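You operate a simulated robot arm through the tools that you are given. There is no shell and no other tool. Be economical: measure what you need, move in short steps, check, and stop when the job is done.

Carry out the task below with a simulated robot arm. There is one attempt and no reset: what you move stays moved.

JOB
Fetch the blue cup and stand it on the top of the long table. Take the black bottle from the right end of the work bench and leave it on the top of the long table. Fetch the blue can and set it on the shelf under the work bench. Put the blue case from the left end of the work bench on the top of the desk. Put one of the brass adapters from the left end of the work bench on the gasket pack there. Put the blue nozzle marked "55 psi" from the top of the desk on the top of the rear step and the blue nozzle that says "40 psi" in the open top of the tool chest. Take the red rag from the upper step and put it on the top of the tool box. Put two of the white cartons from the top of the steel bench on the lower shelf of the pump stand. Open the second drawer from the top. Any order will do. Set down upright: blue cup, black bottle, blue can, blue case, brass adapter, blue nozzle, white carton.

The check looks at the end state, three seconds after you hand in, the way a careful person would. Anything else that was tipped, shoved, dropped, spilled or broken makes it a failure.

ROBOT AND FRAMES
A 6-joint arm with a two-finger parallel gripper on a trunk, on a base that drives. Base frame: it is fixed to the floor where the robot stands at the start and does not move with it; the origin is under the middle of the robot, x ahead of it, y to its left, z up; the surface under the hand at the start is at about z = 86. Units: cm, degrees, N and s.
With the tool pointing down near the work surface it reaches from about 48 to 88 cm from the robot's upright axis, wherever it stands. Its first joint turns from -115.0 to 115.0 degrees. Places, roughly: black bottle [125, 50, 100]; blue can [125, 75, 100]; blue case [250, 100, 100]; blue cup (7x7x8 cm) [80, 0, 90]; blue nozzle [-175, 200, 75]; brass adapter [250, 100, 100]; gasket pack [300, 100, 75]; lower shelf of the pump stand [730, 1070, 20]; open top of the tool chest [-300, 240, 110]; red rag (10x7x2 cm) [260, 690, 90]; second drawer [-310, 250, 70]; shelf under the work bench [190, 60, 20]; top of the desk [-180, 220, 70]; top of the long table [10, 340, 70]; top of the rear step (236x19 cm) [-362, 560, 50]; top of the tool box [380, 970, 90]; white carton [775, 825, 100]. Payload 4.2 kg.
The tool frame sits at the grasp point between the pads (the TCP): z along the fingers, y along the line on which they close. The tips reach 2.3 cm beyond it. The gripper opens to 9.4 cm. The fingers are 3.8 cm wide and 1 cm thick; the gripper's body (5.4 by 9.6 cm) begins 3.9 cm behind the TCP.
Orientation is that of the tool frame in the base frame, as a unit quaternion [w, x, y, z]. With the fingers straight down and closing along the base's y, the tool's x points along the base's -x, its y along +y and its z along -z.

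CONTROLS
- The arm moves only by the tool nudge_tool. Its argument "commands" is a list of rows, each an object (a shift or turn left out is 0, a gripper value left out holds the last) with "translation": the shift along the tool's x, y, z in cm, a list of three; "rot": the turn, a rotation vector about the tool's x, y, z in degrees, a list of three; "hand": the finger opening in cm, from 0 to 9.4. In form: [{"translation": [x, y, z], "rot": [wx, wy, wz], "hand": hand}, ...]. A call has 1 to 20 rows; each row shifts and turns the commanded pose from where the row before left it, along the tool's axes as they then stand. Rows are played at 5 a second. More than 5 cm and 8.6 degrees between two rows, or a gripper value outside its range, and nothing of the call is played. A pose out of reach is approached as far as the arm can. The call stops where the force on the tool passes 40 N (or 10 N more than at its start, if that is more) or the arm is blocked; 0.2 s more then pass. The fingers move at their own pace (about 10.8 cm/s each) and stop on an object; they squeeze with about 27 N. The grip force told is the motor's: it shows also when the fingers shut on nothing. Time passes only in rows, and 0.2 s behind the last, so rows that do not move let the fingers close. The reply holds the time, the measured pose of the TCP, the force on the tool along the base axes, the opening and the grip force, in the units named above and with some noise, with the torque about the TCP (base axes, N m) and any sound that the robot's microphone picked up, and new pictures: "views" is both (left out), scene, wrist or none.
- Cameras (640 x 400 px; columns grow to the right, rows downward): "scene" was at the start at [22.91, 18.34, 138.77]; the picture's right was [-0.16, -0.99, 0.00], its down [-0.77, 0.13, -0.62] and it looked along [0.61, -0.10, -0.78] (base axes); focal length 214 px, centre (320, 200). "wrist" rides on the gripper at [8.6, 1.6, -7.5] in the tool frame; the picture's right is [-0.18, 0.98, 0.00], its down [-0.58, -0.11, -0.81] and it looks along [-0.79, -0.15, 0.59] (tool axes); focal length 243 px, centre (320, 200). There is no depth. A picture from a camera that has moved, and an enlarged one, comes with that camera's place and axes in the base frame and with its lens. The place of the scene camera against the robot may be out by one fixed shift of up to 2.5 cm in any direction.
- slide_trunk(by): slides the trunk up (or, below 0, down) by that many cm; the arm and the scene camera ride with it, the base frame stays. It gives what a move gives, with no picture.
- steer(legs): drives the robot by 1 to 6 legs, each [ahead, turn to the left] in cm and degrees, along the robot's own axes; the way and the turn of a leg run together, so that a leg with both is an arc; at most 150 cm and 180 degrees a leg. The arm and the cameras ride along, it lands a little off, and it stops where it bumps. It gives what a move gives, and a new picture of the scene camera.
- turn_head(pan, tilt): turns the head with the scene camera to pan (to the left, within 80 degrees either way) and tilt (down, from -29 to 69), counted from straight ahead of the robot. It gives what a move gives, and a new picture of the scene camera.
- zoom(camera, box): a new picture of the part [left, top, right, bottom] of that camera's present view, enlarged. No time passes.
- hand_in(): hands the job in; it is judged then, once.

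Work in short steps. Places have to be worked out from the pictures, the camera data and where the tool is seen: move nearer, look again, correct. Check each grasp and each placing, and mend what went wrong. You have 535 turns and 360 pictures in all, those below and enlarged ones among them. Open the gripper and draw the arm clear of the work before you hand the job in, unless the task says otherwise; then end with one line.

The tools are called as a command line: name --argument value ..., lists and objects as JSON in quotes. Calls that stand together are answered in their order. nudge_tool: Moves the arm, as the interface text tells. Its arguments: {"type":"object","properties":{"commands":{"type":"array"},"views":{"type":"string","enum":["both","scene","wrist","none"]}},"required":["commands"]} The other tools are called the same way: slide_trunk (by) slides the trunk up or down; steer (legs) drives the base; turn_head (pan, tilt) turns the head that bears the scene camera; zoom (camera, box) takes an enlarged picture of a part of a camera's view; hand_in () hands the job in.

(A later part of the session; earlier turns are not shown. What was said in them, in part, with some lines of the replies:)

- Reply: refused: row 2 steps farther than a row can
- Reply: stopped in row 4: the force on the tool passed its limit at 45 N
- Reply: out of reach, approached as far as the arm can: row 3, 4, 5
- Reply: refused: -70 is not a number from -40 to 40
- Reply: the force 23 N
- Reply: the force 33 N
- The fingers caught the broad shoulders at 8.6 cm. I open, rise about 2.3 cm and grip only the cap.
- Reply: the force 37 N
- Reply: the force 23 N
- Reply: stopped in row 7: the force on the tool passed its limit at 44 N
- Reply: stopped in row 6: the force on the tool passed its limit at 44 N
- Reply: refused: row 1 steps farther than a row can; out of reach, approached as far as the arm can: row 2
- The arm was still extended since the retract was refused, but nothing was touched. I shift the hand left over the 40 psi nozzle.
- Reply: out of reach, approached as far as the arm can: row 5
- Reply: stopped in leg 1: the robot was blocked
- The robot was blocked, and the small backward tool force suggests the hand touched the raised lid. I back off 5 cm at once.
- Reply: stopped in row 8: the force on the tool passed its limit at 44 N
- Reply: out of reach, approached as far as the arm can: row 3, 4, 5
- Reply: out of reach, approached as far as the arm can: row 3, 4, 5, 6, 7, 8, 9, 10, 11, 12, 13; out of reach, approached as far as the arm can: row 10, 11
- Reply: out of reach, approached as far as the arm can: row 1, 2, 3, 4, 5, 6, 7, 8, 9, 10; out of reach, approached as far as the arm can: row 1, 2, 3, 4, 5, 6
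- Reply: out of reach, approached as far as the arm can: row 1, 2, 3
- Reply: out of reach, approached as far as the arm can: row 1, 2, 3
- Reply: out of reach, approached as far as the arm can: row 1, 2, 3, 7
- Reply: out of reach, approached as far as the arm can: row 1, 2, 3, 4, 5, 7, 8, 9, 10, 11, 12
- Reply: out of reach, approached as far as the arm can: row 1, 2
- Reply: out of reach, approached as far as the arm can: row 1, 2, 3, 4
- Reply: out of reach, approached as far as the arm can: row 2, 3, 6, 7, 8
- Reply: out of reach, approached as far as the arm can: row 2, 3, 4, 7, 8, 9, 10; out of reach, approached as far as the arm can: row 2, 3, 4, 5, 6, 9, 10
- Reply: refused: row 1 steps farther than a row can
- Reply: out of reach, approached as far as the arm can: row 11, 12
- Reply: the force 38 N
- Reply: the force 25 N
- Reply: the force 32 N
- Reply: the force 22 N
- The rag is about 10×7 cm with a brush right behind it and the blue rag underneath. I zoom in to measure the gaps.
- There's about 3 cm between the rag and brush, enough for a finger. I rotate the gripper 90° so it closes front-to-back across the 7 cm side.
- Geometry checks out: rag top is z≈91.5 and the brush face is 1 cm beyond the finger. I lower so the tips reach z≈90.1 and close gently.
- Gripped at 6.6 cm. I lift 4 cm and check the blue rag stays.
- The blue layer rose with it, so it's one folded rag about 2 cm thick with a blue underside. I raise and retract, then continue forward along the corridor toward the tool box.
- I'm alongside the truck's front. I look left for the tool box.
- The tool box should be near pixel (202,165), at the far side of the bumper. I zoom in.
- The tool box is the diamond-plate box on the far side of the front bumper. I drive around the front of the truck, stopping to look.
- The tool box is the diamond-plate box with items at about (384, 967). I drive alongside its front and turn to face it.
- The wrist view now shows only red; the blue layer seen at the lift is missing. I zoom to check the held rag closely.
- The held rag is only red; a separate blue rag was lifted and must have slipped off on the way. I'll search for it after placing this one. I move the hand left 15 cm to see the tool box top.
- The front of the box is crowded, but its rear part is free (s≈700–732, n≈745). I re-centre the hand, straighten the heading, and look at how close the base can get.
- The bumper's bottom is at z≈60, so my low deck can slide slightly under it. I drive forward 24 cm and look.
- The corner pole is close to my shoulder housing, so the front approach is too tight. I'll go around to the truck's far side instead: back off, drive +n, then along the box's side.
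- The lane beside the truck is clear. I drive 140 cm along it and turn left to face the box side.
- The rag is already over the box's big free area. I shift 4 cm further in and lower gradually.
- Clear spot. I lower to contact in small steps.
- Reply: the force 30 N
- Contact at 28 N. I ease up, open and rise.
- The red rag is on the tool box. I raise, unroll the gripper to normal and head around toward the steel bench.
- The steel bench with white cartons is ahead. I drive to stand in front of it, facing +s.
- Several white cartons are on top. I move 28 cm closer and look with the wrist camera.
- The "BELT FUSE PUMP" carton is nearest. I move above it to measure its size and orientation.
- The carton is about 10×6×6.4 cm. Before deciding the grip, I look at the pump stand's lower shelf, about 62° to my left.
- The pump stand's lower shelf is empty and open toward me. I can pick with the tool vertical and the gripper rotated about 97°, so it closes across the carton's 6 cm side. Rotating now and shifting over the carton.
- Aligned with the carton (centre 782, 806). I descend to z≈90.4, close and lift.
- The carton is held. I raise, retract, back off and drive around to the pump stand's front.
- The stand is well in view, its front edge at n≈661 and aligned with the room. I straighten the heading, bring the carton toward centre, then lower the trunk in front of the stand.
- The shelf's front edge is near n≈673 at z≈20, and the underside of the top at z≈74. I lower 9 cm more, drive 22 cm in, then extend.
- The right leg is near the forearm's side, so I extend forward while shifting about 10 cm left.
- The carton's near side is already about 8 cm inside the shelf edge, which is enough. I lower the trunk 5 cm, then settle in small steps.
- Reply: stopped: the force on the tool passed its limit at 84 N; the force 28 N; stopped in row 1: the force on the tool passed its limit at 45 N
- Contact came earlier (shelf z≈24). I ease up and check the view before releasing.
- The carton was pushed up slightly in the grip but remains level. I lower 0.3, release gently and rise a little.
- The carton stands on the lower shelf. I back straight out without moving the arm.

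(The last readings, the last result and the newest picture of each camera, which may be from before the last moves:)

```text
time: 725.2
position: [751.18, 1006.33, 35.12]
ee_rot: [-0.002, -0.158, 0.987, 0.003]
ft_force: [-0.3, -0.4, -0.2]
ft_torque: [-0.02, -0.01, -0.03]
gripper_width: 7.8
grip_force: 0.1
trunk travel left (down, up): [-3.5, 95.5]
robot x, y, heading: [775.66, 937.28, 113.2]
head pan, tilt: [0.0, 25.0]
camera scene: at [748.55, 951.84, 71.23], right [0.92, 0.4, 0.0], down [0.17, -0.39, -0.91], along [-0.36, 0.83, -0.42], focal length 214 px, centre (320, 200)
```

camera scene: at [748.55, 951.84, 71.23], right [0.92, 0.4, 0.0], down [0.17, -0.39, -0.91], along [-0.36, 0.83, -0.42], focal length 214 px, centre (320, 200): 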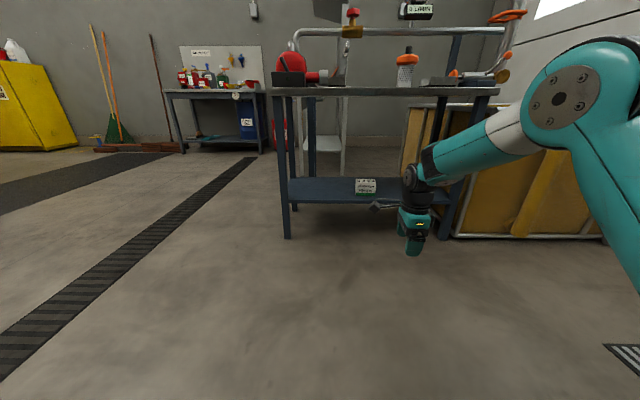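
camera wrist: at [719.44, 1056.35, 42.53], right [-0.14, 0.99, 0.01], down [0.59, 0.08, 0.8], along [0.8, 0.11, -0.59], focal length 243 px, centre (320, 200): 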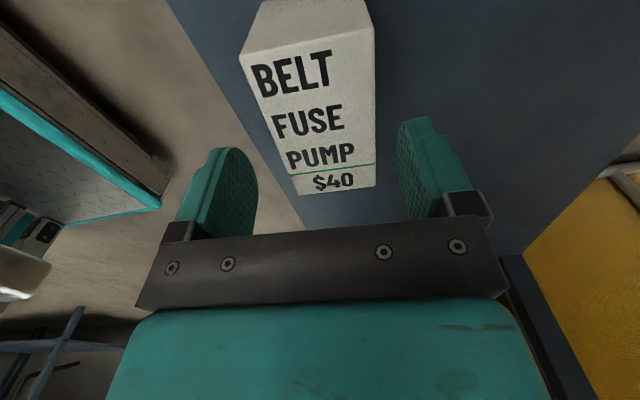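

The first carton is upright on the shelf. I raise the trunk and return to the steel bench for the "FUEL BELT SEAL" carton at about (783, 787).

slide_trunk --by 40

slide_trunk --by 40

turn_head --pan 0 --tilt 40

steer --legs '[[0, 90], [138, 0], [0, 90], [128, 0], [0, 90]]'

```text
time: 729.0
position: [751.13, 1006.32, 75.0]
ee_rot: [-0.001, -0.158, 0.987, 0.003]
ft_force: [0.5, -0.2, -0.1]
ft_torque: [-0.01, 0.04, -0.01]
gripper_width: 7.77
grip_force: 0.0
trunk travel left (down, up): [-43.5, 55.5]
robot x, y, heading: [776.14, 937.09, 113.6]
head pan, tilt: [0.0, 25.0]
```

```text
time: 732.9
position: [751.11, 1006.37, 115.04]
ee_rot: [-0.002, -0.157, 0.988, 0.003]
ft_force: [-0.3, 0.7, -1.2]
ft_torque: [-0.01, -0.01, 0.0]
gripper_width: 7.82
grip_force: 0.0
trunk travel left (down, up): [-83.5, 15.5]
robot x, y, heading: [775.95, 937.15, 113.4]
head pan, tilt: [0.0, 25.0]
```

```text
time: 733.6
position: [751.13, 1006.36, 115.08]
ee_rot: [-0.002, -0.158, 0.987, 0.003]
ft_force: [-0.7, -0.8, -0.5]
ft_torque: [0.0, -0.02, -0.02]
gripper_width: 7.79
grip_force: 0.1
trunk travel left (down, up): [-83.5, 15.5]
robot x, y, heading: [776.11, 936.84, 113.5]
head pan, tilt: [0.0, 40.0]
camera scene: at [748.83, 951.2, 148.91], right [0.92, 0.4, 0.0], down [0.26, -0.59, -0.77], along [-0.3, 0.7, -0.64], focal length 214 px, centre (320, 200)
```

scene: 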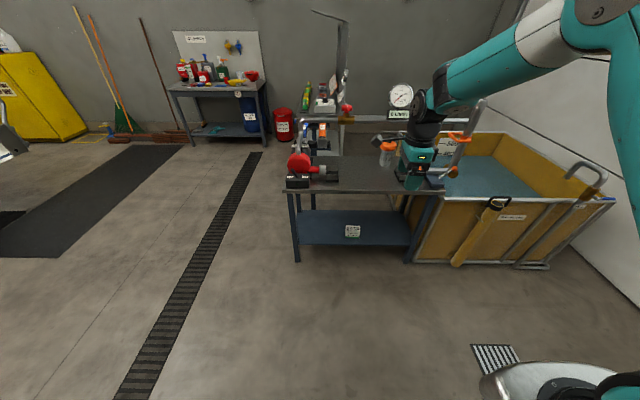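

```text
time: 758.1
position: [769.92, 799.59, 114.98]
ee_rot: [0.002, 0.562, 0.827, 0.004]
ft_force: [-0.2, 0.3, 0.3]
ft_torque: [0.01, 0.0, 0.0]
gripper_width: 7.78
grip_force: 0.1
trunk travel left (down, up): [-83.5, 15.5]
robot x, y, heading: [702.29, 770.7, 27.2]
head pan, tilt: [0.0, 40.0]
camera scene: at [714.99, 798.87, 148.9], right [0.45, -0.89, 0.0], down [-0.57, -0.29, -0.77], along [0.68, 0.35, -0.64], focal length 214 px, centre (320, 200)
```

scene: 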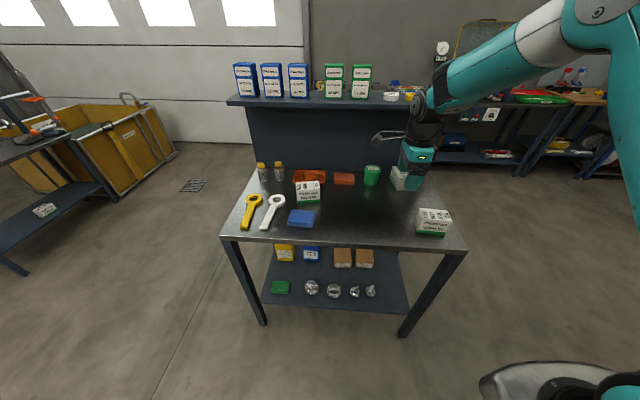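

The FUEL carton is 82 cm away at right-front. I drive 12 cm closer, rotate the hand 7.5° and shift over it.

steer --legs '[[12, 0]]'

nudge_tool --commands '[{"rot": [0, 0, 7.5], "hand": 9.4}, {"translation": [-4, -1, 0]}, {"translation": [-4, -1, 0]}, {"translation": [-4, -1, 1.5]}, {"translation": [-4, -1, 1.5]}, {"translation": [0, 0, 1.5]}, {"translation": [0, 0, 0]}]' --views "wrist"

```text
time: 759.3
position: [780.85, 805.5, 115.02]
ee_rot: [0.001, 0.56, 0.828, 0.003]
ft_force: [0.5, -0.4, 0.1]
ft_torque: [-0.02, -0.01, 0.0]
gripper_width: 7.8
grip_force: 0.0
trunk travel left (down, up): [-83.5, 15.5]
robot x, y, heading: [713.3, 776.34, 27.0]
head pan, tilt: [0.0, 40.0]
camera scene: at [725.83, 804.5, 148.9], right [0.46, -0.89, 0.0], down [-0.57, -0.29, -0.77], along [0.68, 0.35, -0.64], focal length 214 px, centre (320, 200)
```

scene: 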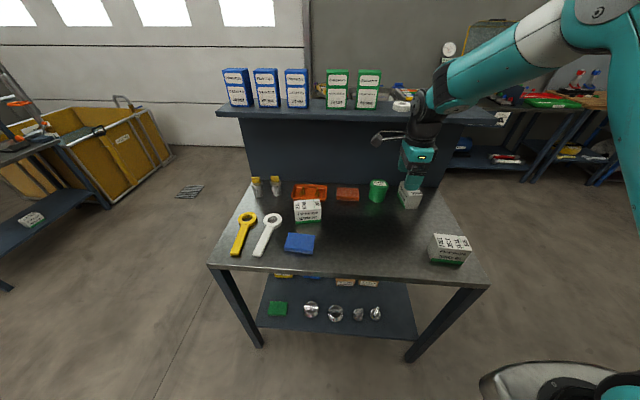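

```text
time: 760.9
position: [780.81, 788.85, 110.28]
ee_rot: [0.0, 0.613, 0.79, 0.004]
ft_force: [0.4, 0.3, 0.4]
ft_torque: [0.01, -0.02, 0.0]
gripper_width: 9.41
grip_force: 0.1
trunk travel left (down, up): [-83.5, 15.5]
robot x, y, heading: [713.13, 776.25, 26.9]
head pan, tilt: [0.0, 40.0]
camera wrist: at [780.19, 797.65, 117.85], right [1.0, 0.06, 0.01], down [0.03, -0.59, 0.8], along [0.06, -0.8, -0.6], focal length 243 px, centre (320, 200)
```

wrist: 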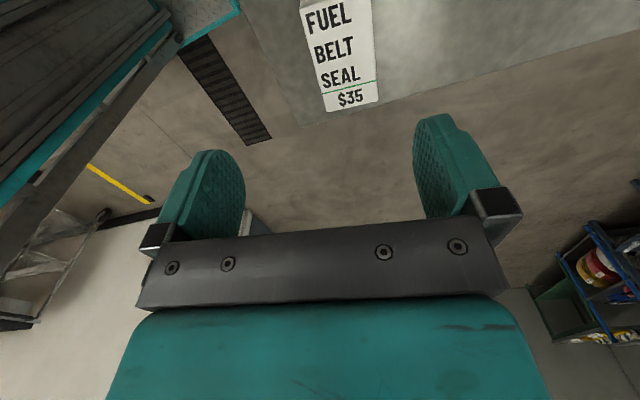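

The carton centre is (783.6, 787.2) and it's aligned. I shift, descend, close and lift.

nudge_tool --commands '[{"translation": [-2.3, 2.3, 2]}, {"translation": [0, 0, 4.5]}, {"translation": [0, 0, 4.5]}, {"translation": [0, 0, 4.5]}, {"translation": [0, 0, 3]}, {"translation": [0, 0, 1.3]}, {"translation": [0, 0, 0]}, {"hand": 0}, {"hand": 0}, {"hand": 0}, {"hand": 0}, {"translation": [0, 0, -2]}, {"translation": [0, 0, -3]}, {"translation": [0, 0, 0]}]' --views "wrist"

```text
time: 763.9
position: [783.65, 787.46, 95.48]
ee_rot: [0.001, 0.614, 0.79, 0.003]
ft_force: [-0.9, 0.6, -3.5]
ft_torque: [0.01, 0.0, 0.01]
gripper_width: 5.78
grip_force: 27.1
trunk travel left (down, up): [-83.5, 15.5]
robot x, y, heading: [713.47, 776.24, 27.1]
head pan, tilt: [0.0, 40.0]
camera wrist: at [783.0, 796.36, 103.01], right [1.0, 0.07, 0.0], down [0.04, -0.59, 0.8], along [0.05, -0.8, -0.59], focal length 243 px, centre (320, 200)
```

wrist: 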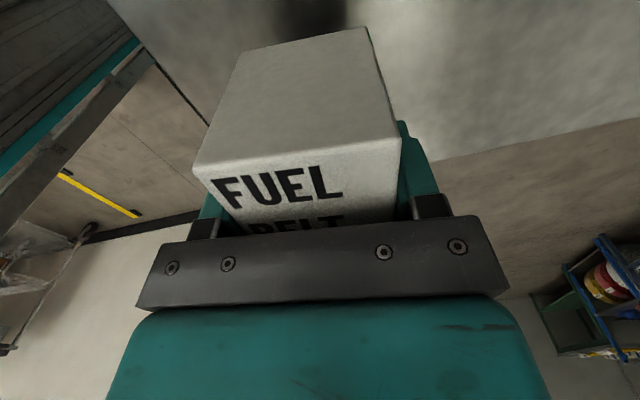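

Held. I raise, centre, back off and repeat the route to the pump stand.

nudge_tool --commands '[{"translation": [0, 0, -4.5]}, {"translation": [0, 0, -4.5]}, {"translation": [0, 0, -4.5]}, {"translation": [0, 0, -4.5]}, {"translation": [4, -2, -1]}, {"translation": [4, -2, -1]}, {"translation": [4, -2, 0]}, {"translation": [4, -2, 0]}, {"translation": [4, -1, 0]}]' --views "none"

steer --legs '[[-25, 0], [0, 86.5], [132, 0], [0, -90], [138, 0], [0, 90]]'

```text
time: 765.9
position: [770.15, 804.4, 115.79]
ee_rot: [0.001, 0.613, 0.79, 0.004]
ft_force: [1.5, 0.0, -2.6]
ft_torque: [0.03, -0.01, 0.01]
gripper_width: 5.77
grip_force: 26.4
trunk travel left (down, up): [-83.5, 15.5]
robot x, y, heading: [713.73, 776.19, 26.8]
head pan, tilt: [0.0, 40.0]
```

```text
time: 792.0
position: [731.69, 999.71, 115.82]
ee_rot: [-0.002, -0.104, 0.995, 0.002]
ft_force: [-0.5, 0.4, -3.1]
ft_torque: [0.0, 0.0, 0.0]
gripper_width: 5.78
grip_force: 27.5
trunk travel left (down, up): [-83.5, 15.5]
robot x, y, heading: [757.35, 941.91, 114.9]
head pan, tilt: [0.0, 40.0]
camera scene: at [730.13, 955.29, 148.9], right [0.91, 0.42, 0.0], down [0.27, -0.58, -0.77], along [-0.32, 0.7, -0.64], focal length 214 px, centre (320, 200)
```

scene: 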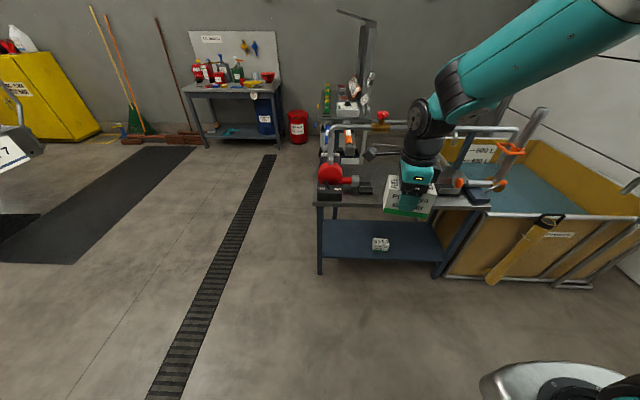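

The robot is centred left of the first carton (s≈1070). I lower the trunk about 82 cm and drive in.

slide_trunk --by -40

slide_trunk --by -40

turn_head --pan 0 --tilt 25

steer --legs '[[30, 0]]'

```text
time: 795.8
position: [731.67, 999.73, 75.85]
ee_rot: [-0.002, -0.105, 0.995, 0.002]
ft_force: [0.8, 0.4, -3.3]
ft_torque: [-0.04, 0.0, -0.03]
gripper_width: 5.8
grip_force: 27.0
trunk travel left (down, up): [-43.5, 55.5]
robot x, y, heading: [757.51, 942.08, 114.8]
head pan, tilt: [0.0, 40.0]
```

```text
time: 799.6
position: [731.56, 999.69, 35.82]
ee_rot: [-0.002, -0.104, 0.995, 0.002]
ft_force: [0.3, 0.2, -1.9]
ft_torque: [0.02, 0.03, 0.03]
gripper_width: 5.78
grip_force: 26.8
trunk travel left (down, up): [-3.5, 95.5]
robot x, y, heading: [757.28, 941.92, 114.7]
head pan, tilt: [0.0, 40.0]
```

```text
time: 800.4
position: [731.69, 999.78, 35.77]
ee_rot: [-0.002, -0.105, 0.994, 0.003]
ft_force: [0.7, 0.3, -2.1]
ft_torque: [-0.02, 0.02, -0.01]
gripper_width: 5.8
grip_force: 27.1
trunk travel left (down, up): [-3.5, 95.5]
robot x, y, heading: [757.17, 942.22, 115.1]
head pan, tilt: [0.0, 25.0]
camera scene: at [729.83, 955.92, 71.22], right [0.91, 0.42, 0.0], down [0.18, -0.38, -0.91], along [-0.38, 0.82, -0.42], focal length 214 px, centre (320, 200)
```

scene: 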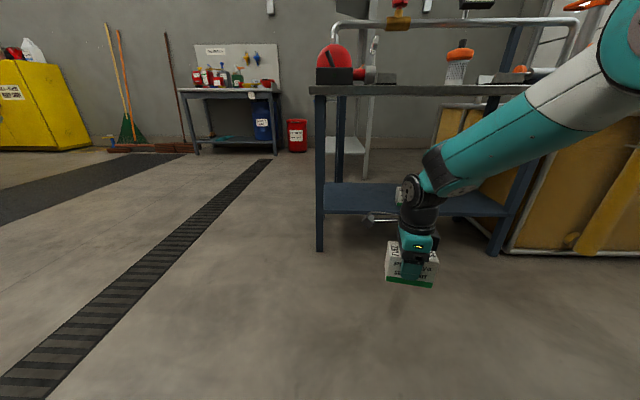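

```text
time: 802.4
position: [719.49, 1026.67, 35.85]
ee_rot: [-0.002, -0.103, 0.995, 0.003]
ft_force: [-1.1, 0.3, -2.6]
ft_torque: [0.0, 0.02, 0.05]
gripper_width: 5.78
grip_force: 27.4
trunk travel left (down, up): [-3.5, 95.5]
robot x, y, heading: [745.02, 968.84, 114.8]
head pan, tilt: [0.0, 25.0]
camera scene: at [717.56, 982.84, 71.23], right [0.91, 0.42, 0.0], down [0.18, -0.38, -0.91], along [-0.38, 0.82, -0.42], focal length 214 px, centre (320, 200)
```

scene: 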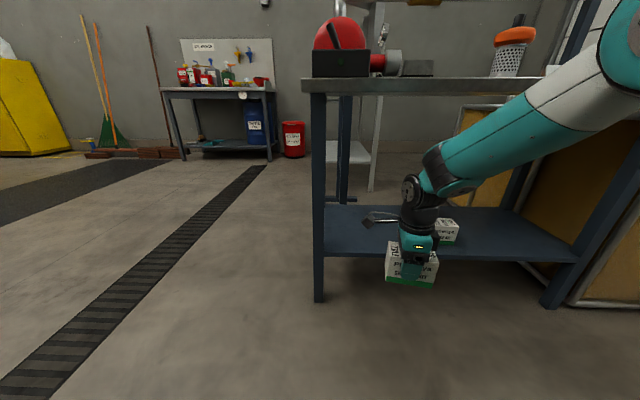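

The elbow sits high at this extension, so I extend 12 cm first to lower it, then drive the remaining 13 cm.

nudge_tool --commands '[{"translation": [0.9, 3.9, 0]}, {"translation": [0.9, 3.9, 0]}, {"translation": [0.9, 3.9, 0]}, {"translation": [0, 0, 0]}]' --views "none"

steer --legs '[[12.5, 0]]'

nudge_tool --commands '[{"translation": [0, 0, 2.5]}, {"translation": [0, 0, 0]}]' --views "both"

```text
time: 803.4
position: [714.35, 1037.84, 35.84]
ee_rot: [-0.002, -0.103, 0.995, 0.002]
ft_force: [0.6, 0.2, -2.8]
ft_torque: [-0.07, 0.04, 0.0]
gripper_width: 5.78
grip_force: 27.2
trunk travel left (down, up): [-3.5, 95.5]
robot x, y, heading: [745.13, 968.87, 114.5]
head pan, tilt: [0.0, 25.0]
```

```text
time: 804.6
position: [709.3, 1048.93, 35.74]
ee_rot: [-0.002, -0.104, 0.995, 0.003]
ft_force: [0.8, 0.1, -2.1]
ft_torque: [0.01, 0.03, -0.01]
gripper_width: 5.78
grip_force: 27.3
trunk travel left (down, up): [-3.5, 95.5]
robot x, y, heading: [740.45, 980.02, 114.9]
head pan, tilt: [0.0, 25.0]
camera scene: at [712.47, 993.88, 71.23], right [0.91, 0.42, 0.0], down [0.18, -0.38, -0.91], along [-0.38, 0.82, -0.42], focal length 214 px, centre (320, 200)
```

scene: 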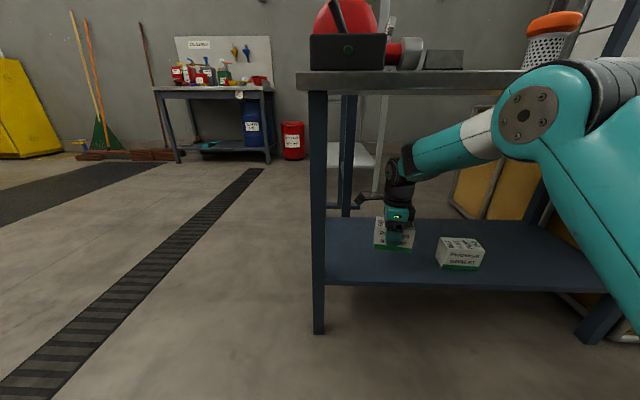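

```text
time: 805.2
position: [709.36, 1048.68, 33.19]
ee_rot: [-0.002, -0.103, 0.995, 0.003]
ft_force: [0.2, -0.6, -3.1]
ft_torque: [0.01, 0.02, -0.02]
gripper_width: 5.78
grip_force: 27.0
trunk travel left (down, up): [-3.5, 95.5]
robot x, y, heading: [740.23, 979.8, 114.7]
head pan, tilt: [0.0, 25.0]
camera scene: at [712.47, 993.88, 71.23], right [0.91, 0.42, 0.0], down [0.18, -0.38, -0.91], along [-0.38, 0.82, -0.42], focal length 214 px, centre (320, 200)
camera wrist: at [700.55, 1048.64, 40.68], right [-0.02, 1.0, 0.01], down [0.59, 0.01, 0.8], along [0.8, 0.02, -0.59], focal length 243 px, centre (320, 200)
```

scene: 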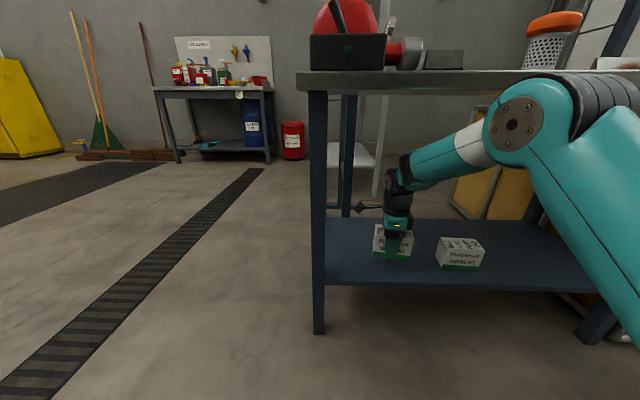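
wrist: 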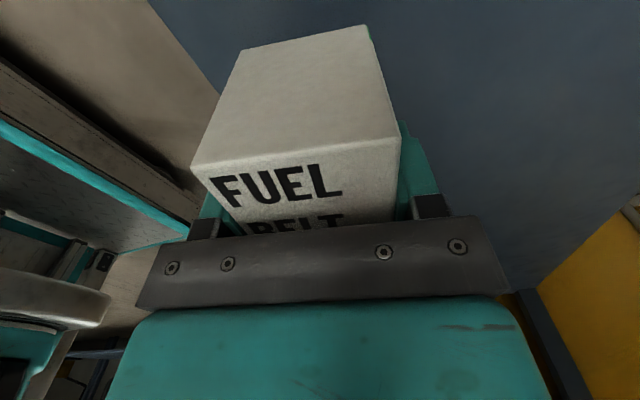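

Position good: well inside the shelf and clear of the first carton. I lower to contact at about z=27.5.

nudge_tool --commands '[{"translation": [0, 0.5, 2.5]}, {"translation": [0, 0.5, 1.8]}, {"translation": [0, 0, 0.4]}, {"translation": [0, 0, 0.3]}, {"translation": [0, 0, 0.25]}, {"translation": [0, 0, 0.25]}, {"translation": [0, 0, 0.25]}, {"translation": [0, 0, 0.25]}, {"translation": [0, 0, 0.25]}]' --views "none"

```text
time: 807.1
position: [708.98, 1049.93, 27.6]
ee_rot: [-0.004, -0.104, 0.995, 0.005]
ft_force: [4.7, -6.7, 16.9]
ft_torque: [-0.78, -0.54, 0.08]
gripper_width: 5.78
grip_force: 26.9
trunk travel left (down, up): [-3.5, 95.5]
robot x, y, heading: [739.81, 979.73, 114.6]
head pan, tilt: [0.0, 25.0]
stopped in row 9: the force on the tool passed its limit at 44 N (the readings are from after the stop); the commanded pose is now the measured one
```

Contact. I ease, open and rise 7.5 cm.

nudge_tool --commands '[{"translation": [0, 0, -0.2]}, {"translation": [0, 0, 0]}, {"hand": 6.3}, {"hand": 7.2}, {"hand": 7.8}, {"translation": [0, 0, 0]}, {"translation": [0, 0, -2]}, {"translation": [0, 0, -3]}, {"translation": [0, 0, -2.5]}, {"translation": [0, 0, 0]}]' --views "both"

```text
time: 809.3
position: [709.03, 1049.74, 34.86]
ee_rot: [-0.003, -0.104, 0.995, 0.004]
ft_force: [-0.2, 0.0, -0.5]
ft_torque: [0.02, 0.01, -0.03]
gripper_width: 7.79
grip_force: 0.1
trunk travel left (down, up): [-3.5, 95.5]
robot x, y, heading: [740.39, 979.82, 114.8]
head pan, tilt: [0.0, 25.0]
camera scene: at [712.47, 993.88, 71.23], right [0.91, 0.42, 0.0], down [0.18, -0.38, -0.91], along [-0.38, 0.82, -0.42], focal length 214 px, centre (320, 200)
camera wrist: at [700.22, 1049.58, 42.44], right [-0.02, 1.0, 0.01], down [0.6, 0.01, 0.8], along [0.8, 0.02, -0.6], focal length 243 px, centre (320, 200)
```

scene: 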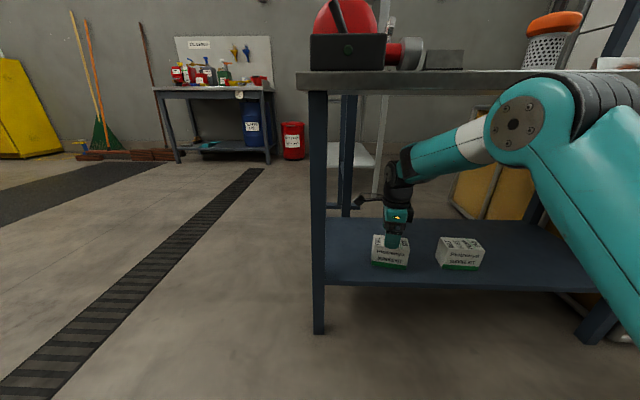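
wrist: 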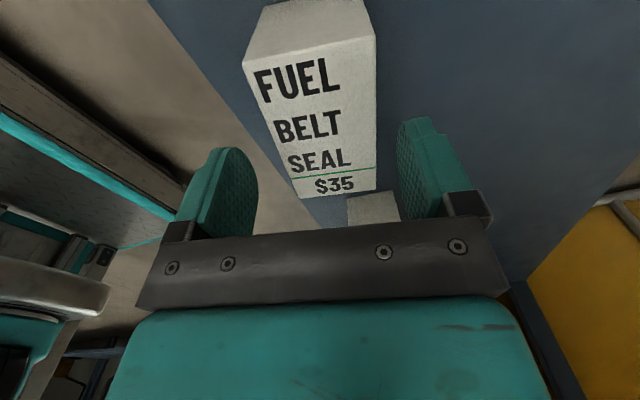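

Both cartons stand on the lower shelf. I back out, raise the trunk, unroll the hand and go looking for the dropped blue rag.

steer --legs '[[-60, 0]]'

slide_trunk --by 40

slide_trunk --by 40

nudge_tool --commands '[{"translation": [0, -4.5, 0]}, {"translation": [0, -4.5, 0]}, {"translation": [0, -4, 0]}, {"rot": [0, 0, -8.2]}, {"rot": [0, 0, -8.2]}, {"rot": [0, 0, -8.2]}, {"rot": [0, 0, -8.2]}, {"rot": [0, 0, -8.2]}, {"rot": [0, 0, -8.2]}, {"rot": [0, 0, -8.2]}, {"rot": [0, 0, -8.2]}, {"rot": [0, 0, -8.2]}, {"rot": [0, 0, -8.2]}, {"rot": [0, 0, -8.2]}, {"rot": [0, 0, -8.2]}]' --views "none"

turn_head --pan 0 --tilt 40

steer --legs '[[0, 88.7], [110, 0], [0, 45.9], [132, 0], [0, -45.9]]'

```text
time: 812.6
position: [733.39, 996.63, 34.91]
ee_rot: [-0.003, -0.105, 0.994, 0.004]
ft_force: [-0.1, 0.3, -0.4]
ft_torque: [-0.01, -0.04, -0.04]
gripper_width: 7.81
grip_force: 0.0
trunk travel left (down, up): [-3.5, 95.5]
robot x, y, heading: [764.27, 926.68, 114.6]
head pan, tilt: [0.0, 25.0]
camera scene: at [736.87, 940.73, 71.23], right [0.91, 0.42, 0.0], down [0.18, -0.38, -0.91], along [-0.38, 0.82, -0.42], focal length 214 px, centre (320, 200)
```

scene: 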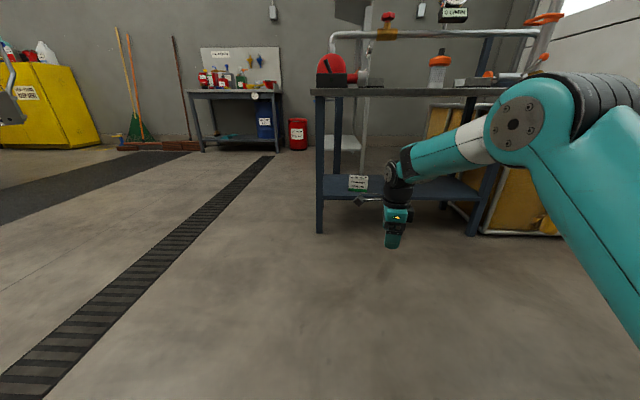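

```text
time: 816.4
position: [733.41, 996.47, 74.9]
ee_rot: [-0.003, -0.104, 0.995, 0.004]
ft_force: [-0.2, 0.6, 1.0]
ft_torque: [0.0, -0.03, 0.01]
gripper_width: 7.78
grip_force: 0.1
trunk travel left (down, up): [-43.5, 55.5]
robot x, y, heading: [764.4, 926.63, 114.8]
head pan, tilt: [0.0, 25.0]
```

```text
time: 820.3
position: [733.41, 996.55, 114.76]
ee_rot: [-0.003, -0.105, 0.995, 0.004]
ft_force: [0.0, 1.2, -0.5]
ft_torque: [0.01, 0.0, 0.0]
gripper_width: 7.79
grip_force: 0.0
trunk travel left (down, up): [-83.5, 15.5]
robot x, y, heading: [764.74, 926.32, 114.6]
head pan, tilt: [0.0, 25.0]
```

```text
time: 823.5
position: [735.99, 983.87, 114.77]
ee_rot: [-0.001, 0.822, -0.57, -0.005]
ft_force: [-0.9, 0.7, 0.2]
ft_torque: [0.01, -0.03, 0.03]
gripper_width: 7.8
grip_force: 0.0
trunk travel left (down, up): [-83.5, 15.5]
robot x, y, heading: [764.28, 926.64, 114.5]
head pan, tilt: [0.0, 25.0]
```

```text
time: 824.2
position: [736.07, 983.99, 114.9]
ee_rot: [-0.002, 0.821, -0.572, -0.005]
ft_force: [0.3, 0.6, 0.5]
ft_torque: [0.02, -0.01, -0.02]
gripper_width: 7.82
grip_force: 0.1
trunk travel left (down, up): [-83.5, 15.5]
robot x, y, heading: [764.6, 926.82, 114.7]
head pan, tilt: [0.0, 40.0]
camera scene: at [737.17, 940.09, 148.91], right [0.91, 0.42, 0.0], down [0.27, -0.58, -0.77], along [-0.32, 0.7, -0.64], focal length 214 px, centre (320, 200)
```

scene: 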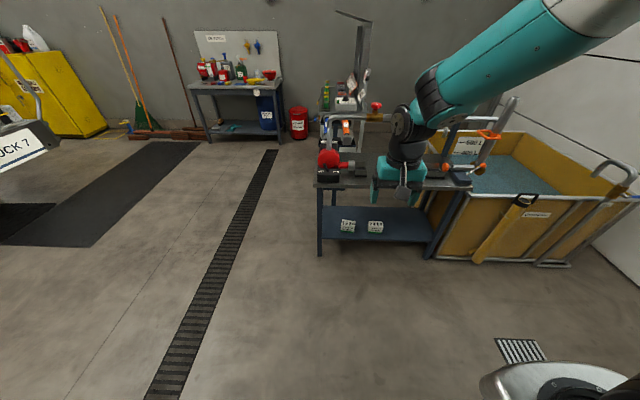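

```text
time: 843.8
position: [566.96, 732.01, 114.85]
ee_rot: [0.003, 0.984, 0.179, -0.005]
ft_force: [0.9, -0.3, 0.2]
ft_torque: [0.02, -0.01, 0.01]
gripper_width: 7.8
grip_force: 0.2
trunk travel left (down, up): [-83.5, 15.5]
robot x, y, heading: [624.31, 760.96, -155.0]
head pan, tilt: [0.0, 40.0]
camera scene: at [610.98, 733.22, 148.9], right [-0.42, 0.91, 0.0], down [0.58, 0.27, -0.77], along [-0.69, -0.32, -0.64], focal length 214 px, centre (320, 200)
```

scene: 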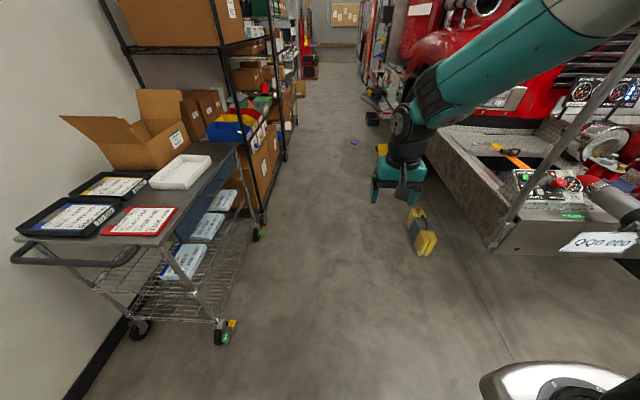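

A small blue item lies on the floor far ahead, near (293, 645). I zoom to confirm.

zoom --camera "scene" --box '[320, 90, 400, 170]'

```text
5.00 times, centred on (360, 130) of scene
camera zoom: at [610.98, 733.22, 148.9], right [-0.42, 0.91, 0.0], down [0.58, 0.27, -0.77], along [-0.69, -0.32, -0.64], focal length 1072 px, centre (120, 550)
```

zoom: 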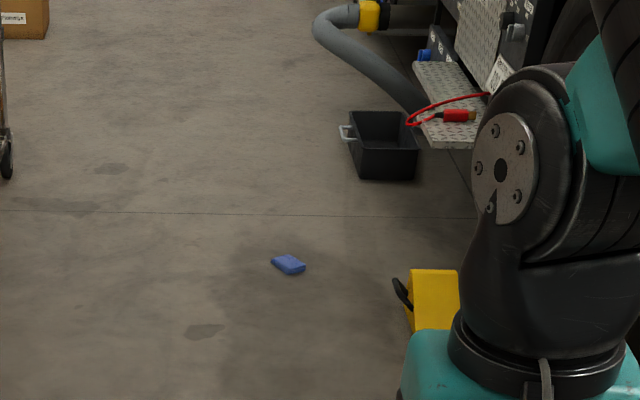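

It's the blue rag, lying flat on the floor. I drive to about 75 cm from it.

steer --legs '[[0, -2], [150, 0], [110, 0]]'

```text
time: 857.0
position: [323.94, 633.74, 114.85]
ee_rot: [0.003, 0.987, 0.162, -0.005]
ft_force: [0.8, -0.3, -0.3]
ft_torque: [0.0, 0.0, -0.01]
gripper_width: 7.84
grip_force: 0.1
trunk travel left (down, up): [-83.5, 15.5]
robot x, y, heading: [381.54, 660.84, -157.0]
head pan, tilt: [0.0, 40.0]
camera scene: at [368.04, 633.49, 148.9], right [-0.39, 0.92, 0.0], down [0.59, 0.25, -0.77], along [-0.7, -0.3, -0.64], focal length 214 px, centre (320, 200)
```

scene: 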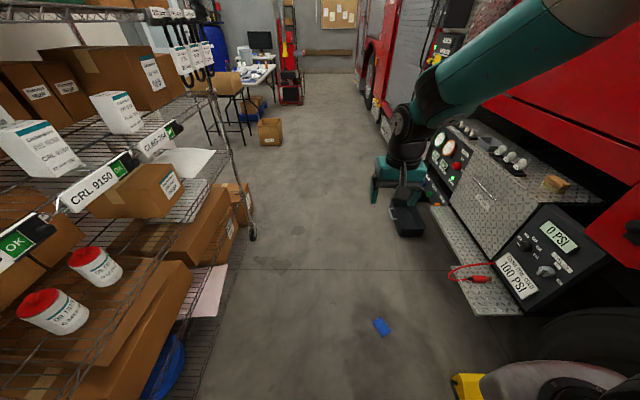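

The blue rag is at about (308, 649). I move the hand over it and lower the trunk in stages.

nudge_tool --commands '[{"translation": [-0.6, -4.5, 0], "hand": 9.4}, {"translation": [-0.6, -4.5, 0]}, {"translation": [-0.6, -4.5, 0]}, {"translation": [-0.6, -4.5, 0]}, {"translation": [0, -1, 0]}]' --views "none"

slide_trunk --by -40

slide_trunk --by -40

nudge_tool --commands '[{"translation": [0, 0, 0]}]' --views "wrist"

```text
time: 858.2
position: [315.55, 651.19, 114.63]
ee_rot: [0.002, 0.987, 0.163, -0.004]
ft_force: [-0.4, -0.4, -0.5]
ft_torque: [-0.01, -0.04, 0.03]
gripper_width: 9.37
grip_force: 0.0
trunk travel left (down, up): [-83.5, 15.5]
robot x, y, heading: [382.09, 660.71, -156.8]
head pan, tilt: [0.0, 40.0]
```

```text
time: 862.0
position: [315.53, 651.11, 74.66]
ee_rot: [0.002, 0.987, 0.163, -0.005]
ft_force: [-0.6, 0.4, 0.3]
ft_torque: [0.0, -0.04, 0.02]
gripper_width: 9.38
grip_force: 0.0
trunk travel left (down, up): [-43.5, 55.5]
robot x, y, heading: [382.27, 660.74, -157.0]
head pan, tilt: [0.0, 40.0]
```

```text
time: 865.8
position: [315.49, 651.09, 34.62]
ee_rot: [0.002, 0.987, 0.162, -0.005]
ft_force: [0.6, 0.3, 0.4]
ft_torque: [-0.03, -0.02, 0.02]
gripper_width: 9.39
grip_force: 0.1
trunk travel left (down, up): [-3.5, 95.5]
robot x, y, heading: [381.89, 660.38, -156.8]
head pan, tilt: [0.0, 40.0]
```

```text
time: 866.2
position: [315.57, 651.1, 34.67]
ee_rot: [0.002, 0.987, 0.163, -0.005]
ft_force: [-0.2, -0.1, 0.5]
ft_torque: [0.02, 0.01, -0.03]
gripper_width: 9.4
grip_force: 0.1
trunk travel left (down, up): [-3.5, 95.5]
robot x, y, heading: [382.05, 660.73, -156.9]
head pan, tilt: [0.0, 40.0]
camera wrist: at [324.25, 652.49, 42.05], right [0.14, -0.99, 0.01], down [-0.58, -0.08, 0.81], along [-0.8, -0.12, -0.58], focal length 243 px, centre (320, 200)
```

wrist: 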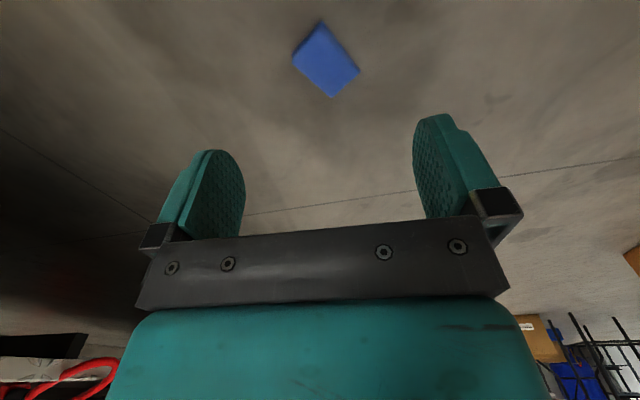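

The rag is centred at (305.7, 648.4) with its long axis at 51°. I move over it, rotate −35°, and lower for a check.

nudge_tool --commands '[{"translation": [-3.4, -0.2, 2]}, {"translation": [-3.4, -0.2, 3]}, {"translation": [-3.4, -0.2, 3]}, {"rot": [0, 0, -8.2]}, {"rot": [0, 0, -8.2]}, {"rot": [0, 0, -8.2]}, {"rot": [0, 0, -8.2]}, {"rot": [0, 0, -2.4]}, {"translation": [0, 0, 4]}, {"translation": [0, 0, 4]}, {"translation": [0, 0, 4]}, {"translation": [0, 0, 0]}]' --views "wrist"

```text
time: 868.8
position: [305.29, 648.37, 14.6]
ee_rot: [0.0, 0.891, 0.454, -0.006]
ft_force: [-0.2, 0.2, -0.4]
ft_torque: [-0.03, -0.04, 0.03]
gripper_width: 9.38
grip_force: 0.1
trunk travel left (down, up): [-3.5, 95.5]
robot x, y, heading: [381.93, 660.57, -157.0]
head pan, tilt: [0.0, 40.0]
camera wrist: at [311.82, 654.47, 21.97], right [0.69, -0.73, 0.0], down [-0.42, -0.4, 0.81], along [-0.59, -0.56, -0.58], focal length 243 px, centre (320, 200)
```

wrist: 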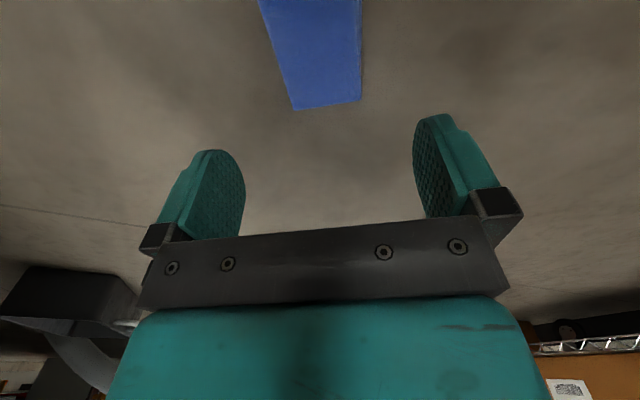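

Perfectly aligned. I lower to tips about 0.6 cm above the floor and close.

nudge_tool --commands '[{"translation": [0, 0, 4]}, {"translation": [0, 0, 4]}, {"translation": [0, 0, 2.5]}, {"translation": [0, 0, 0.7]}, {"translation": [0, 0, 0.5]}, {"translation": [0, 0, 0]}, {"hand": 5}, {"hand": 0}, {"hand": 0}, {"hand": 0}, {"hand": 0}]' --views "wrist"

```text
time: 871.2
position: [305.36, 648.2, 3.1]
ee_rot: [0.001, 0.892, 0.453, -0.006]
ft_force: [-0.4, 0.4, -0.3]
ft_torque: [-0.06, 0.01, -0.03]
gripper_width: 6.53
grip_force: 27.5
trunk travel left (down, up): [-3.5, 95.5]
robot x, y, heading: [382.06, 660.45, -156.7]
head pan, tilt: [0.0, 40.0]
camera wrist: at [311.76, 654.41, 10.49], right [0.69, -0.73, 0.0], down [-0.42, -0.4, 0.81], along [-0.59, -0.56, -0.58], focal length 243 px, centre (320, 200)
```

wrist: 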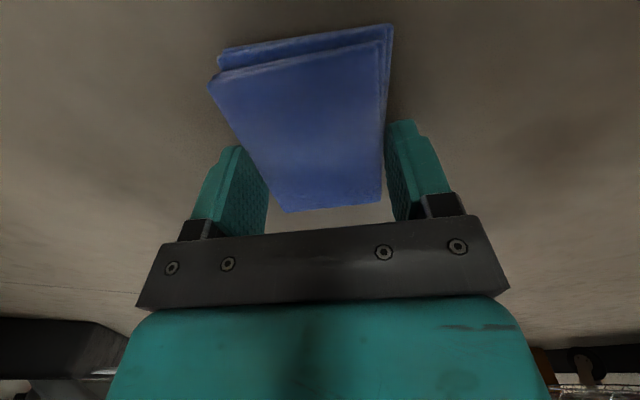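

Gripped. I lift, raise the trunk, and check that the rag is held securely.

nudge_tool --commands '[{"translation": [0, 0, -3]}, {"translation": [0, 0, -4]}, {"translation": [0, 0, -4]}, {"translation": [0, 0, -4]}, {"translation": [0, 0, 0]}]' --views "wrist"

slide_trunk --by 40

slide_trunk --by 40

nudge_tool --commands '[{"rot": [0, 0, 8.07]}, {"rot": [0, 0, 8.07]}, {"rot": [0, 0, 8.07]}, {"rot": [0, 0, 8.07]}, {"rot": [0, 0, 8.07]}, {"rot": [0, 0, 8.07]}, {"rot": [0, 0, 8.07]}, {"rot": [0, 0, 8.07]}, {"rot": [0, 0, 8.07]}, {"rot": [0, 0, 8.07]}, {"rot": [0, 0, 8.07]}, {"rot": [0, 0, 8.07]}, {"rot": [0, 0, 8.07]}, {"rot": [0, 0, 8.07]}, {"rot": [0, 0, 8.07]}, {"translation": [0, 0, 0]}]' --views "none"

```text
time: 872.4
position: [305.52, 648.36, 18.24]
ee_rot: [0.002, 0.891, 0.454, -0.004]
ft_force: [0.1, 0.4, 0.2]
ft_torque: [-0.02, 0.01, -0.02]
gripper_width: 6.49
grip_force: 27.5
trunk travel left (down, up): [-3.5, 95.5]
robot x, y, heading: [381.85, 660.51, -157.0]
head pan, tilt: [0.0, 40.0]
camera wrist: at [311.86, 654.51, 25.64], right [0.69, -0.73, 0.0], down [-0.42, -0.4, 0.81], along [-0.59, -0.56, -0.58], focal length 243 px, centre (320, 200)
```

wrist: 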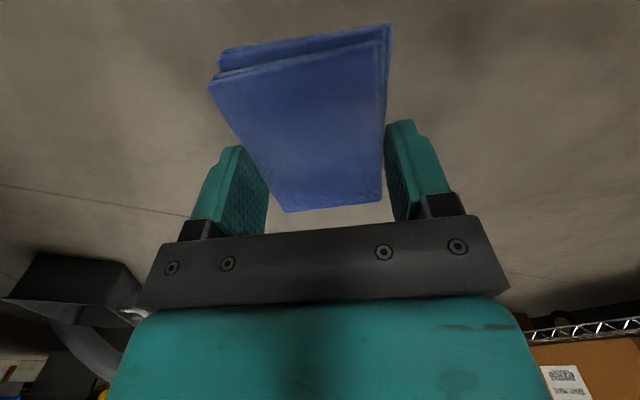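

```text
time: 876.3
position: [305.48, 648.26, 58.27]
ee_rot: [0.001, 0.891, 0.454, -0.006]
ft_force: [0.2, -0.6, 0.0]
ft_torque: [0.01, -0.04, 0.01]
gripper_width: 6.47
grip_force: 27.3
trunk travel left (down, up): [-43.5, 55.5]
robot x, y, heading: [381.85, 660.93, -157.0]
head pan, tilt: [0.0, 40.0]
```

```text
time: 880.1
position: [305.39, 648.29, 98.28]
ee_rot: [0.0, 0.891, 0.454, -0.005]
ft_force: [0.4, -0.6, -0.4]
ft_torque: [-0.01, 0.0, -0.02]
gripper_width: 6.5
grip_force: 26.7
trunk travel left (down, up): [-83.5, 15.5]
robot x, y, heading: [381.87, 660.78, -156.9]
head pan, tilt: [0.0, 40.0]
```

```text
time: 883.5
position: [305.41, 648.33, 98.25]
ee_rot: [0.006, 0.833, -0.553, -0.002]
ft_force: [0.6, -0.2, -0.2]
ft_torque: [0.02, 0.01, 0.01]
gripper_width: 6.51
grip_force: 26.7
trunk travel left (down, up): [-83.5, 15.5]
robot x, y, heading: [381.46, 660.39, -156.7]
head pan, tilt: [0.0, 40.0]
```

Rag held; hand rolled so it closes front-to-back. I raise, retract and centre, then drive back to the step position and turn to face it.

slide_trunk --by 12

nudge_tool --commands '[{"translation": [3, -3, -2]}, {"translation": [3, -3, -2]}, {"translation": [3, -3, -2]}, {"translation": [3, -3, -2]}, {"translation": [3, -3, 0]}, {"translation": [2, -2, 0]}]' --views "none"

turn_head --pan 0 --tilt 35

steer --legs '[[102, 0], [0, -90.5]]'

```text
time: 885.0
position: [305.38, 648.35, 110.24]
ee_rot: [0.005, 0.833, -0.553, -0.002]
ft_force: [0.2, 0.1, -0.5]
ft_torque: [0.02, -0.03, -0.03]
gripper_width: 6.46
grip_force: 26.7
trunk travel left (down, up): [-95.5, 3.5]
robot x, y, heading: [382.02, 660.57, -157.1]
head pan, tilt: [0.0, 40.0]
```

```text
time: 886.4
position: [327.99, 639.32, 118.04]
ee_rot: [0.006, 0.833, -0.553, -0.002]
ft_force: [0.3, -0.3, 0.3]
ft_torque: [-0.01, -0.04, -0.02]
gripper_width: 6.49
grip_force: 27.5
trunk travel left (down, up): [-95.5, 3.5]
robot x, y, heading: [382.24, 660.69, -157.2]
head pan, tilt: [0.0, 40.0]
```

```text
time: 887.0
position: [327.82, 639.39, 118.0]
ee_rot: [0.005, 0.834, -0.552, -0.002]
ft_force: [-0.3, 0.6, 0.5]
ft_torque: [0.04, 0.02, 0.0]
gripper_width: 6.51
grip_force: 27.3
trunk travel left (down, up): [-95.5, 3.5]
robot x, y, heading: [382.06, 660.74, -157.1]
head pan, tilt: [0.0, 35.0]
camera scene: at [367.76, 633.37, 161.65], right [-0.39, 0.92, 0.0], down [0.53, 0.22, -0.82], along [-0.75, -0.32, -0.57], focal length 214 px, centre (320, 200)
```

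scene: 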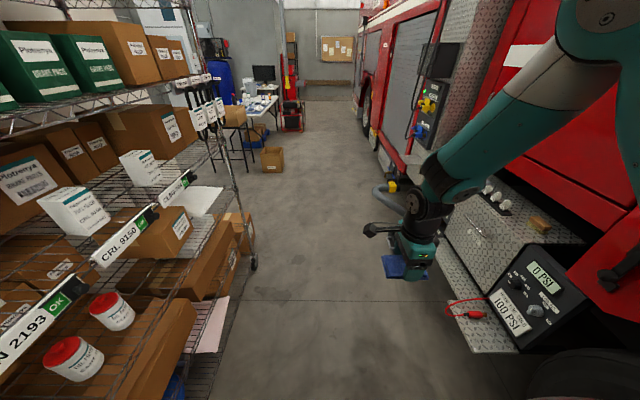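

```text
time: 896.2
position: [267.45, 674.86, 118.08]
ee_rot: [-0.002, -0.19, 0.982, 0.005]
ft_force: [0.1, 0.0, 0.0]
ft_torque: [-0.02, 0.01, 0.02]
gripper_width: 6.5
grip_force: 27.1
trunk travel left (down, up): [-95.5, 3.5]
robot x, y, heading: [288.02, 620.34, 112.0]
head pan, tilt: [0.0, 35.0]
camera scene: at [261.02, 635.27, 161.66], right [0.93, 0.38, 0.0], down [0.22, -0.53, -0.82], along [-0.31, 0.76, -0.57], focal length 214 px, centre (320, 200)
```

scene: 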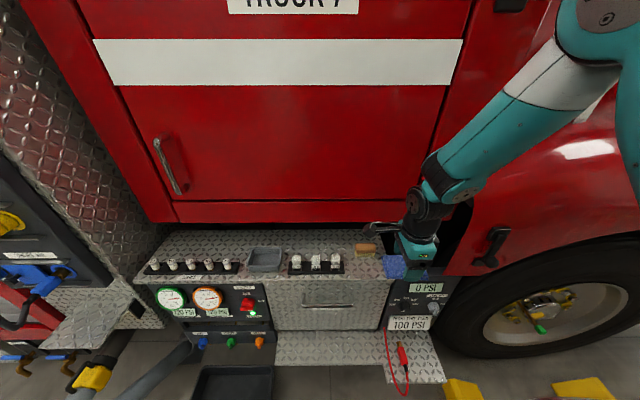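

In position. I carry the blue rag over its original spot (258.4, 691.3) and lower to z≈100.

nudge_tool --commands '[{"translation": [0.5, 4.2, 0]}, {"translation": [0.5, 4.2, 0]}, {"translation": [0.5, 4.2, 0]}, {"translation": [0.5, 4.2, 0]}, {"translation": [0.3, 1.85, 2]}, {"translation": [0, 0, 4.5]}, {"translation": [0, 0, 4.5]}, {"translation": [0, 0, 4.5]}, {"translation": [0, 0, 2.5]}, {"translation": [0, 0, 0]}]' --views "both"

```text
time: 898.4
position: [258.06, 691.32, 100.2]
ee_rot: [-0.003, -0.19, 0.982, 0.005]
ft_force: [-1.3, -0.1, -0.6]
ft_torque: [0.01, -0.02, -0.02]
gripper_width: 6.47
grip_force: 27.1
trunk travel left (down, up): [-95.5, 3.5]
robot x, y, heading: [287.86, 620.33, 112.2]
head pan, tilt: [0.0, 35.0]
camera scene: at [261.02, 635.28, 161.65], right [0.93, 0.38, 0.0], down [0.22, -0.53, -0.82], along [-0.31, 0.76, -0.57], focal length 214 px, centre (320, 200)
camera wrist: at [249.54, 689.69, 107.67], right [-0.2, 0.98, 0.01], down [0.58, 0.11, 0.8], along [0.79, 0.16, -0.59], focal length 243 px, centre (320, 200)
```

scene: 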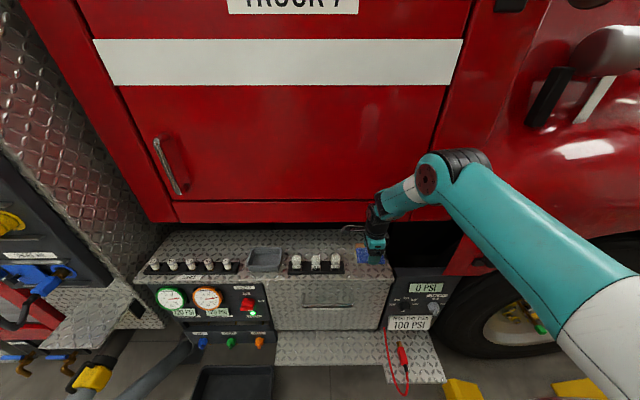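
wrist: 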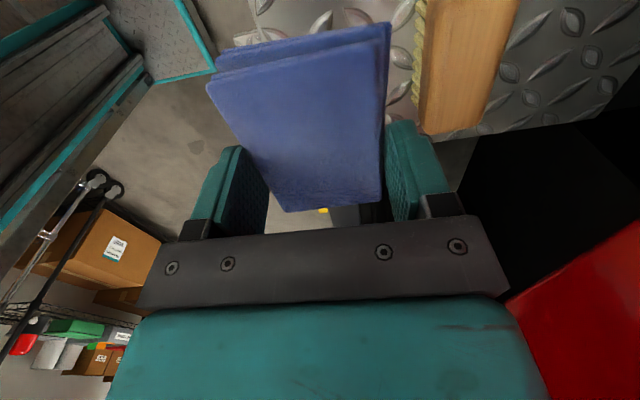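

The brush is clear. I lower to contact in small steps.

nudge_tool --commands '[{"translation": [0, 0, 3]}, {"translation": [0, 0, 3]}, {"translation": [0, 0, 1]}, {"translation": [0, 0, 0.5]}, {"translation": [0, 0, 0.4]}, {"translation": [0, 0, 0.3]}, {"translation": [0, 0, 0.3]}, {"translation": [0, 0, 0.3]}, {"translation": [0, 0, 0.3]}, {"translation": [0, 0, 0.3]}, {"translation": [0, 0, 0.3]}, {"translation": [0, 0, 0.3]}]' --views "wrist"

```text
time: 900.8
position: [258.11, 691.54, 90.89]
ee_rot: [-0.003, -0.19, 0.982, 0.006]
ft_force: [2.7, -4.1, 19.0]
ft_torque: [-0.37, -0.3, -0.01]
gripper_width: 6.51
grip_force: 26.6
trunk travel left (down, up): [-95.5, 3.5]
robot x, y, heading: [287.79, 620.42, 111.9]
head pan, tilt: [0.0, 35.0]
stopped in row 11: the force on the tool passed its limit at 44 N (the readings are from after the stop); the commanded pose is now the measured one
camera wrist: at [249.52, 689.85, 98.4], right [-0.2, 0.98, 0.01], down [0.59, 0.11, 0.8], along [0.79, 0.16, -0.6], focal length 243 px, centre (320, 200)
```

wrist: 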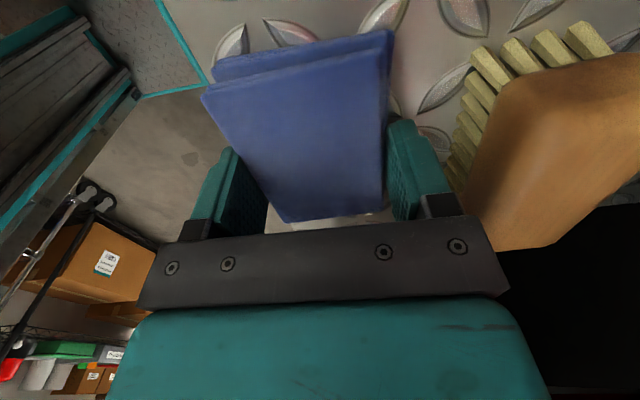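

Contact at about z=90.9. I ease, open modestly (brush nearby) and rise.

nudge_tool --commands '[{"translation": [0, 0, -0.3]}, {"translation": [0, 0, 0]}, {"hand": 7.2}, {"hand": 8.2}, {"translation": [0, 0, 0]}, {"translation": [0, 0, -1.5]}, {"translation": [0, 0, -3]}, {"translation": [0, 0, -4.5]}, {"translation": [0, 0, -4.5]}, {"translation": [0, 0, 0]}]' --views "wrist"

```text
time: 903.0
position: [258.3, 691.38, 104.53]
ee_rot: [-0.003, -0.189, 0.982, 0.005]
ft_force: [-0.6, -0.2, 0.4]
ft_torque: [-0.03, 0.0, -0.01]
gripper_width: 8.19
grip_force: 0.0
trunk travel left (down, up): [-95.5, 3.5]
robot x, y, heading: [288.0, 620.1, 112.0]
head pan, tilt: [0.0, 35.0]
camera wrist: at [249.69, 689.69, 112.06], right [-0.2, 0.98, 0.01], down [0.59, 0.11, 0.8], along [0.79, 0.16, -0.6], focal length 243 px, centre (320, 200)
```

wrist: 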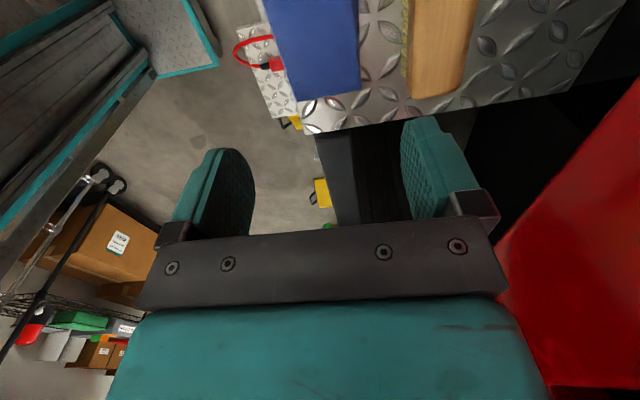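

The blue rag is back where it was. I retract and verify the step from the scene camera.

nudge_tool --commands '[{"translation": [0, 0, -4.5]}, {"translation": [0, 0, -4.5]}, {"translation": [0, -4, -2]}, {"translation": [0, -4.5, 0]}, {"translation": [0, -4.5, 0]}, {"translation": [0, -4, 0]}]' --views "none"

zoom --camera "scene" --box '[270, 210, 430, 310]'

```text
time: 904.4
position: [264.62, 675.56, 115.77]
ee_rot: [-0.003, -0.19, 0.982, 0.006]
ft_force: [0.8, 0.2, 0.2]
ft_torque: [-0.04, 0.02, 0.02]
gripper_width: 8.21
grip_force: 0.2
trunk travel left (down, up): [-95.5, 3.5]
robot x, y, heading: [287.85, 620.37, 112.0]
head pan, tilt: [0.0, 35.0]
```

```text
4.00 times, centred on (350, 260) of scene
camera zoom: at [261.01, 635.3, 161.65], right [0.93, 0.38, 0.0], down [0.22, -0.53, -0.82], along [-0.31, 0.76, -0.57], focal length 858 px, centre (200, -40)
```

zoom: 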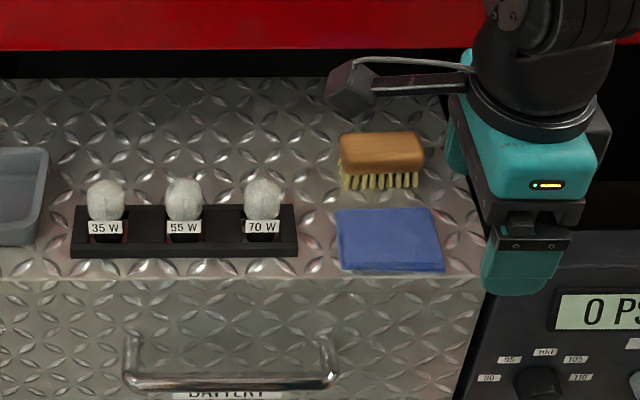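

The step looks as before, with only the red rag gone. All items are done, so I open the gripper fully, confirm the arm is clear, and then hand in.

nudge_tool --commands '[{"translation": [0, 0, -2], "hand": 9.4}, {"translation": [0, 0, 0]}]' --views "none"

hand_in

```text
time: 905.0
position: [264.64, 675.57, 117.55]
ee_rot: [-0.002, -0.19, 0.982, 0.005]
ft_force: [0.4, 0.0, -0.4]
ft_torque: [0.03, 0.06, 0.0]
gripper_width: 9.4
grip_force: 0.0
trunk travel left (down, up): [-95.5, 3.5]
robot x, y, heading: [287.99, 620.29, 112.1]
head pan, tilt: [0.0, 35.0]
```

```text
The job is handed in.
```

All the requested items are placed, the second drawer is open and the job is handed in; a blue rag under the red one came along and fell to the floor, so I put it back on the upper step, and the hand bumped something, probably the tool chest's raised lid, with no visible change.
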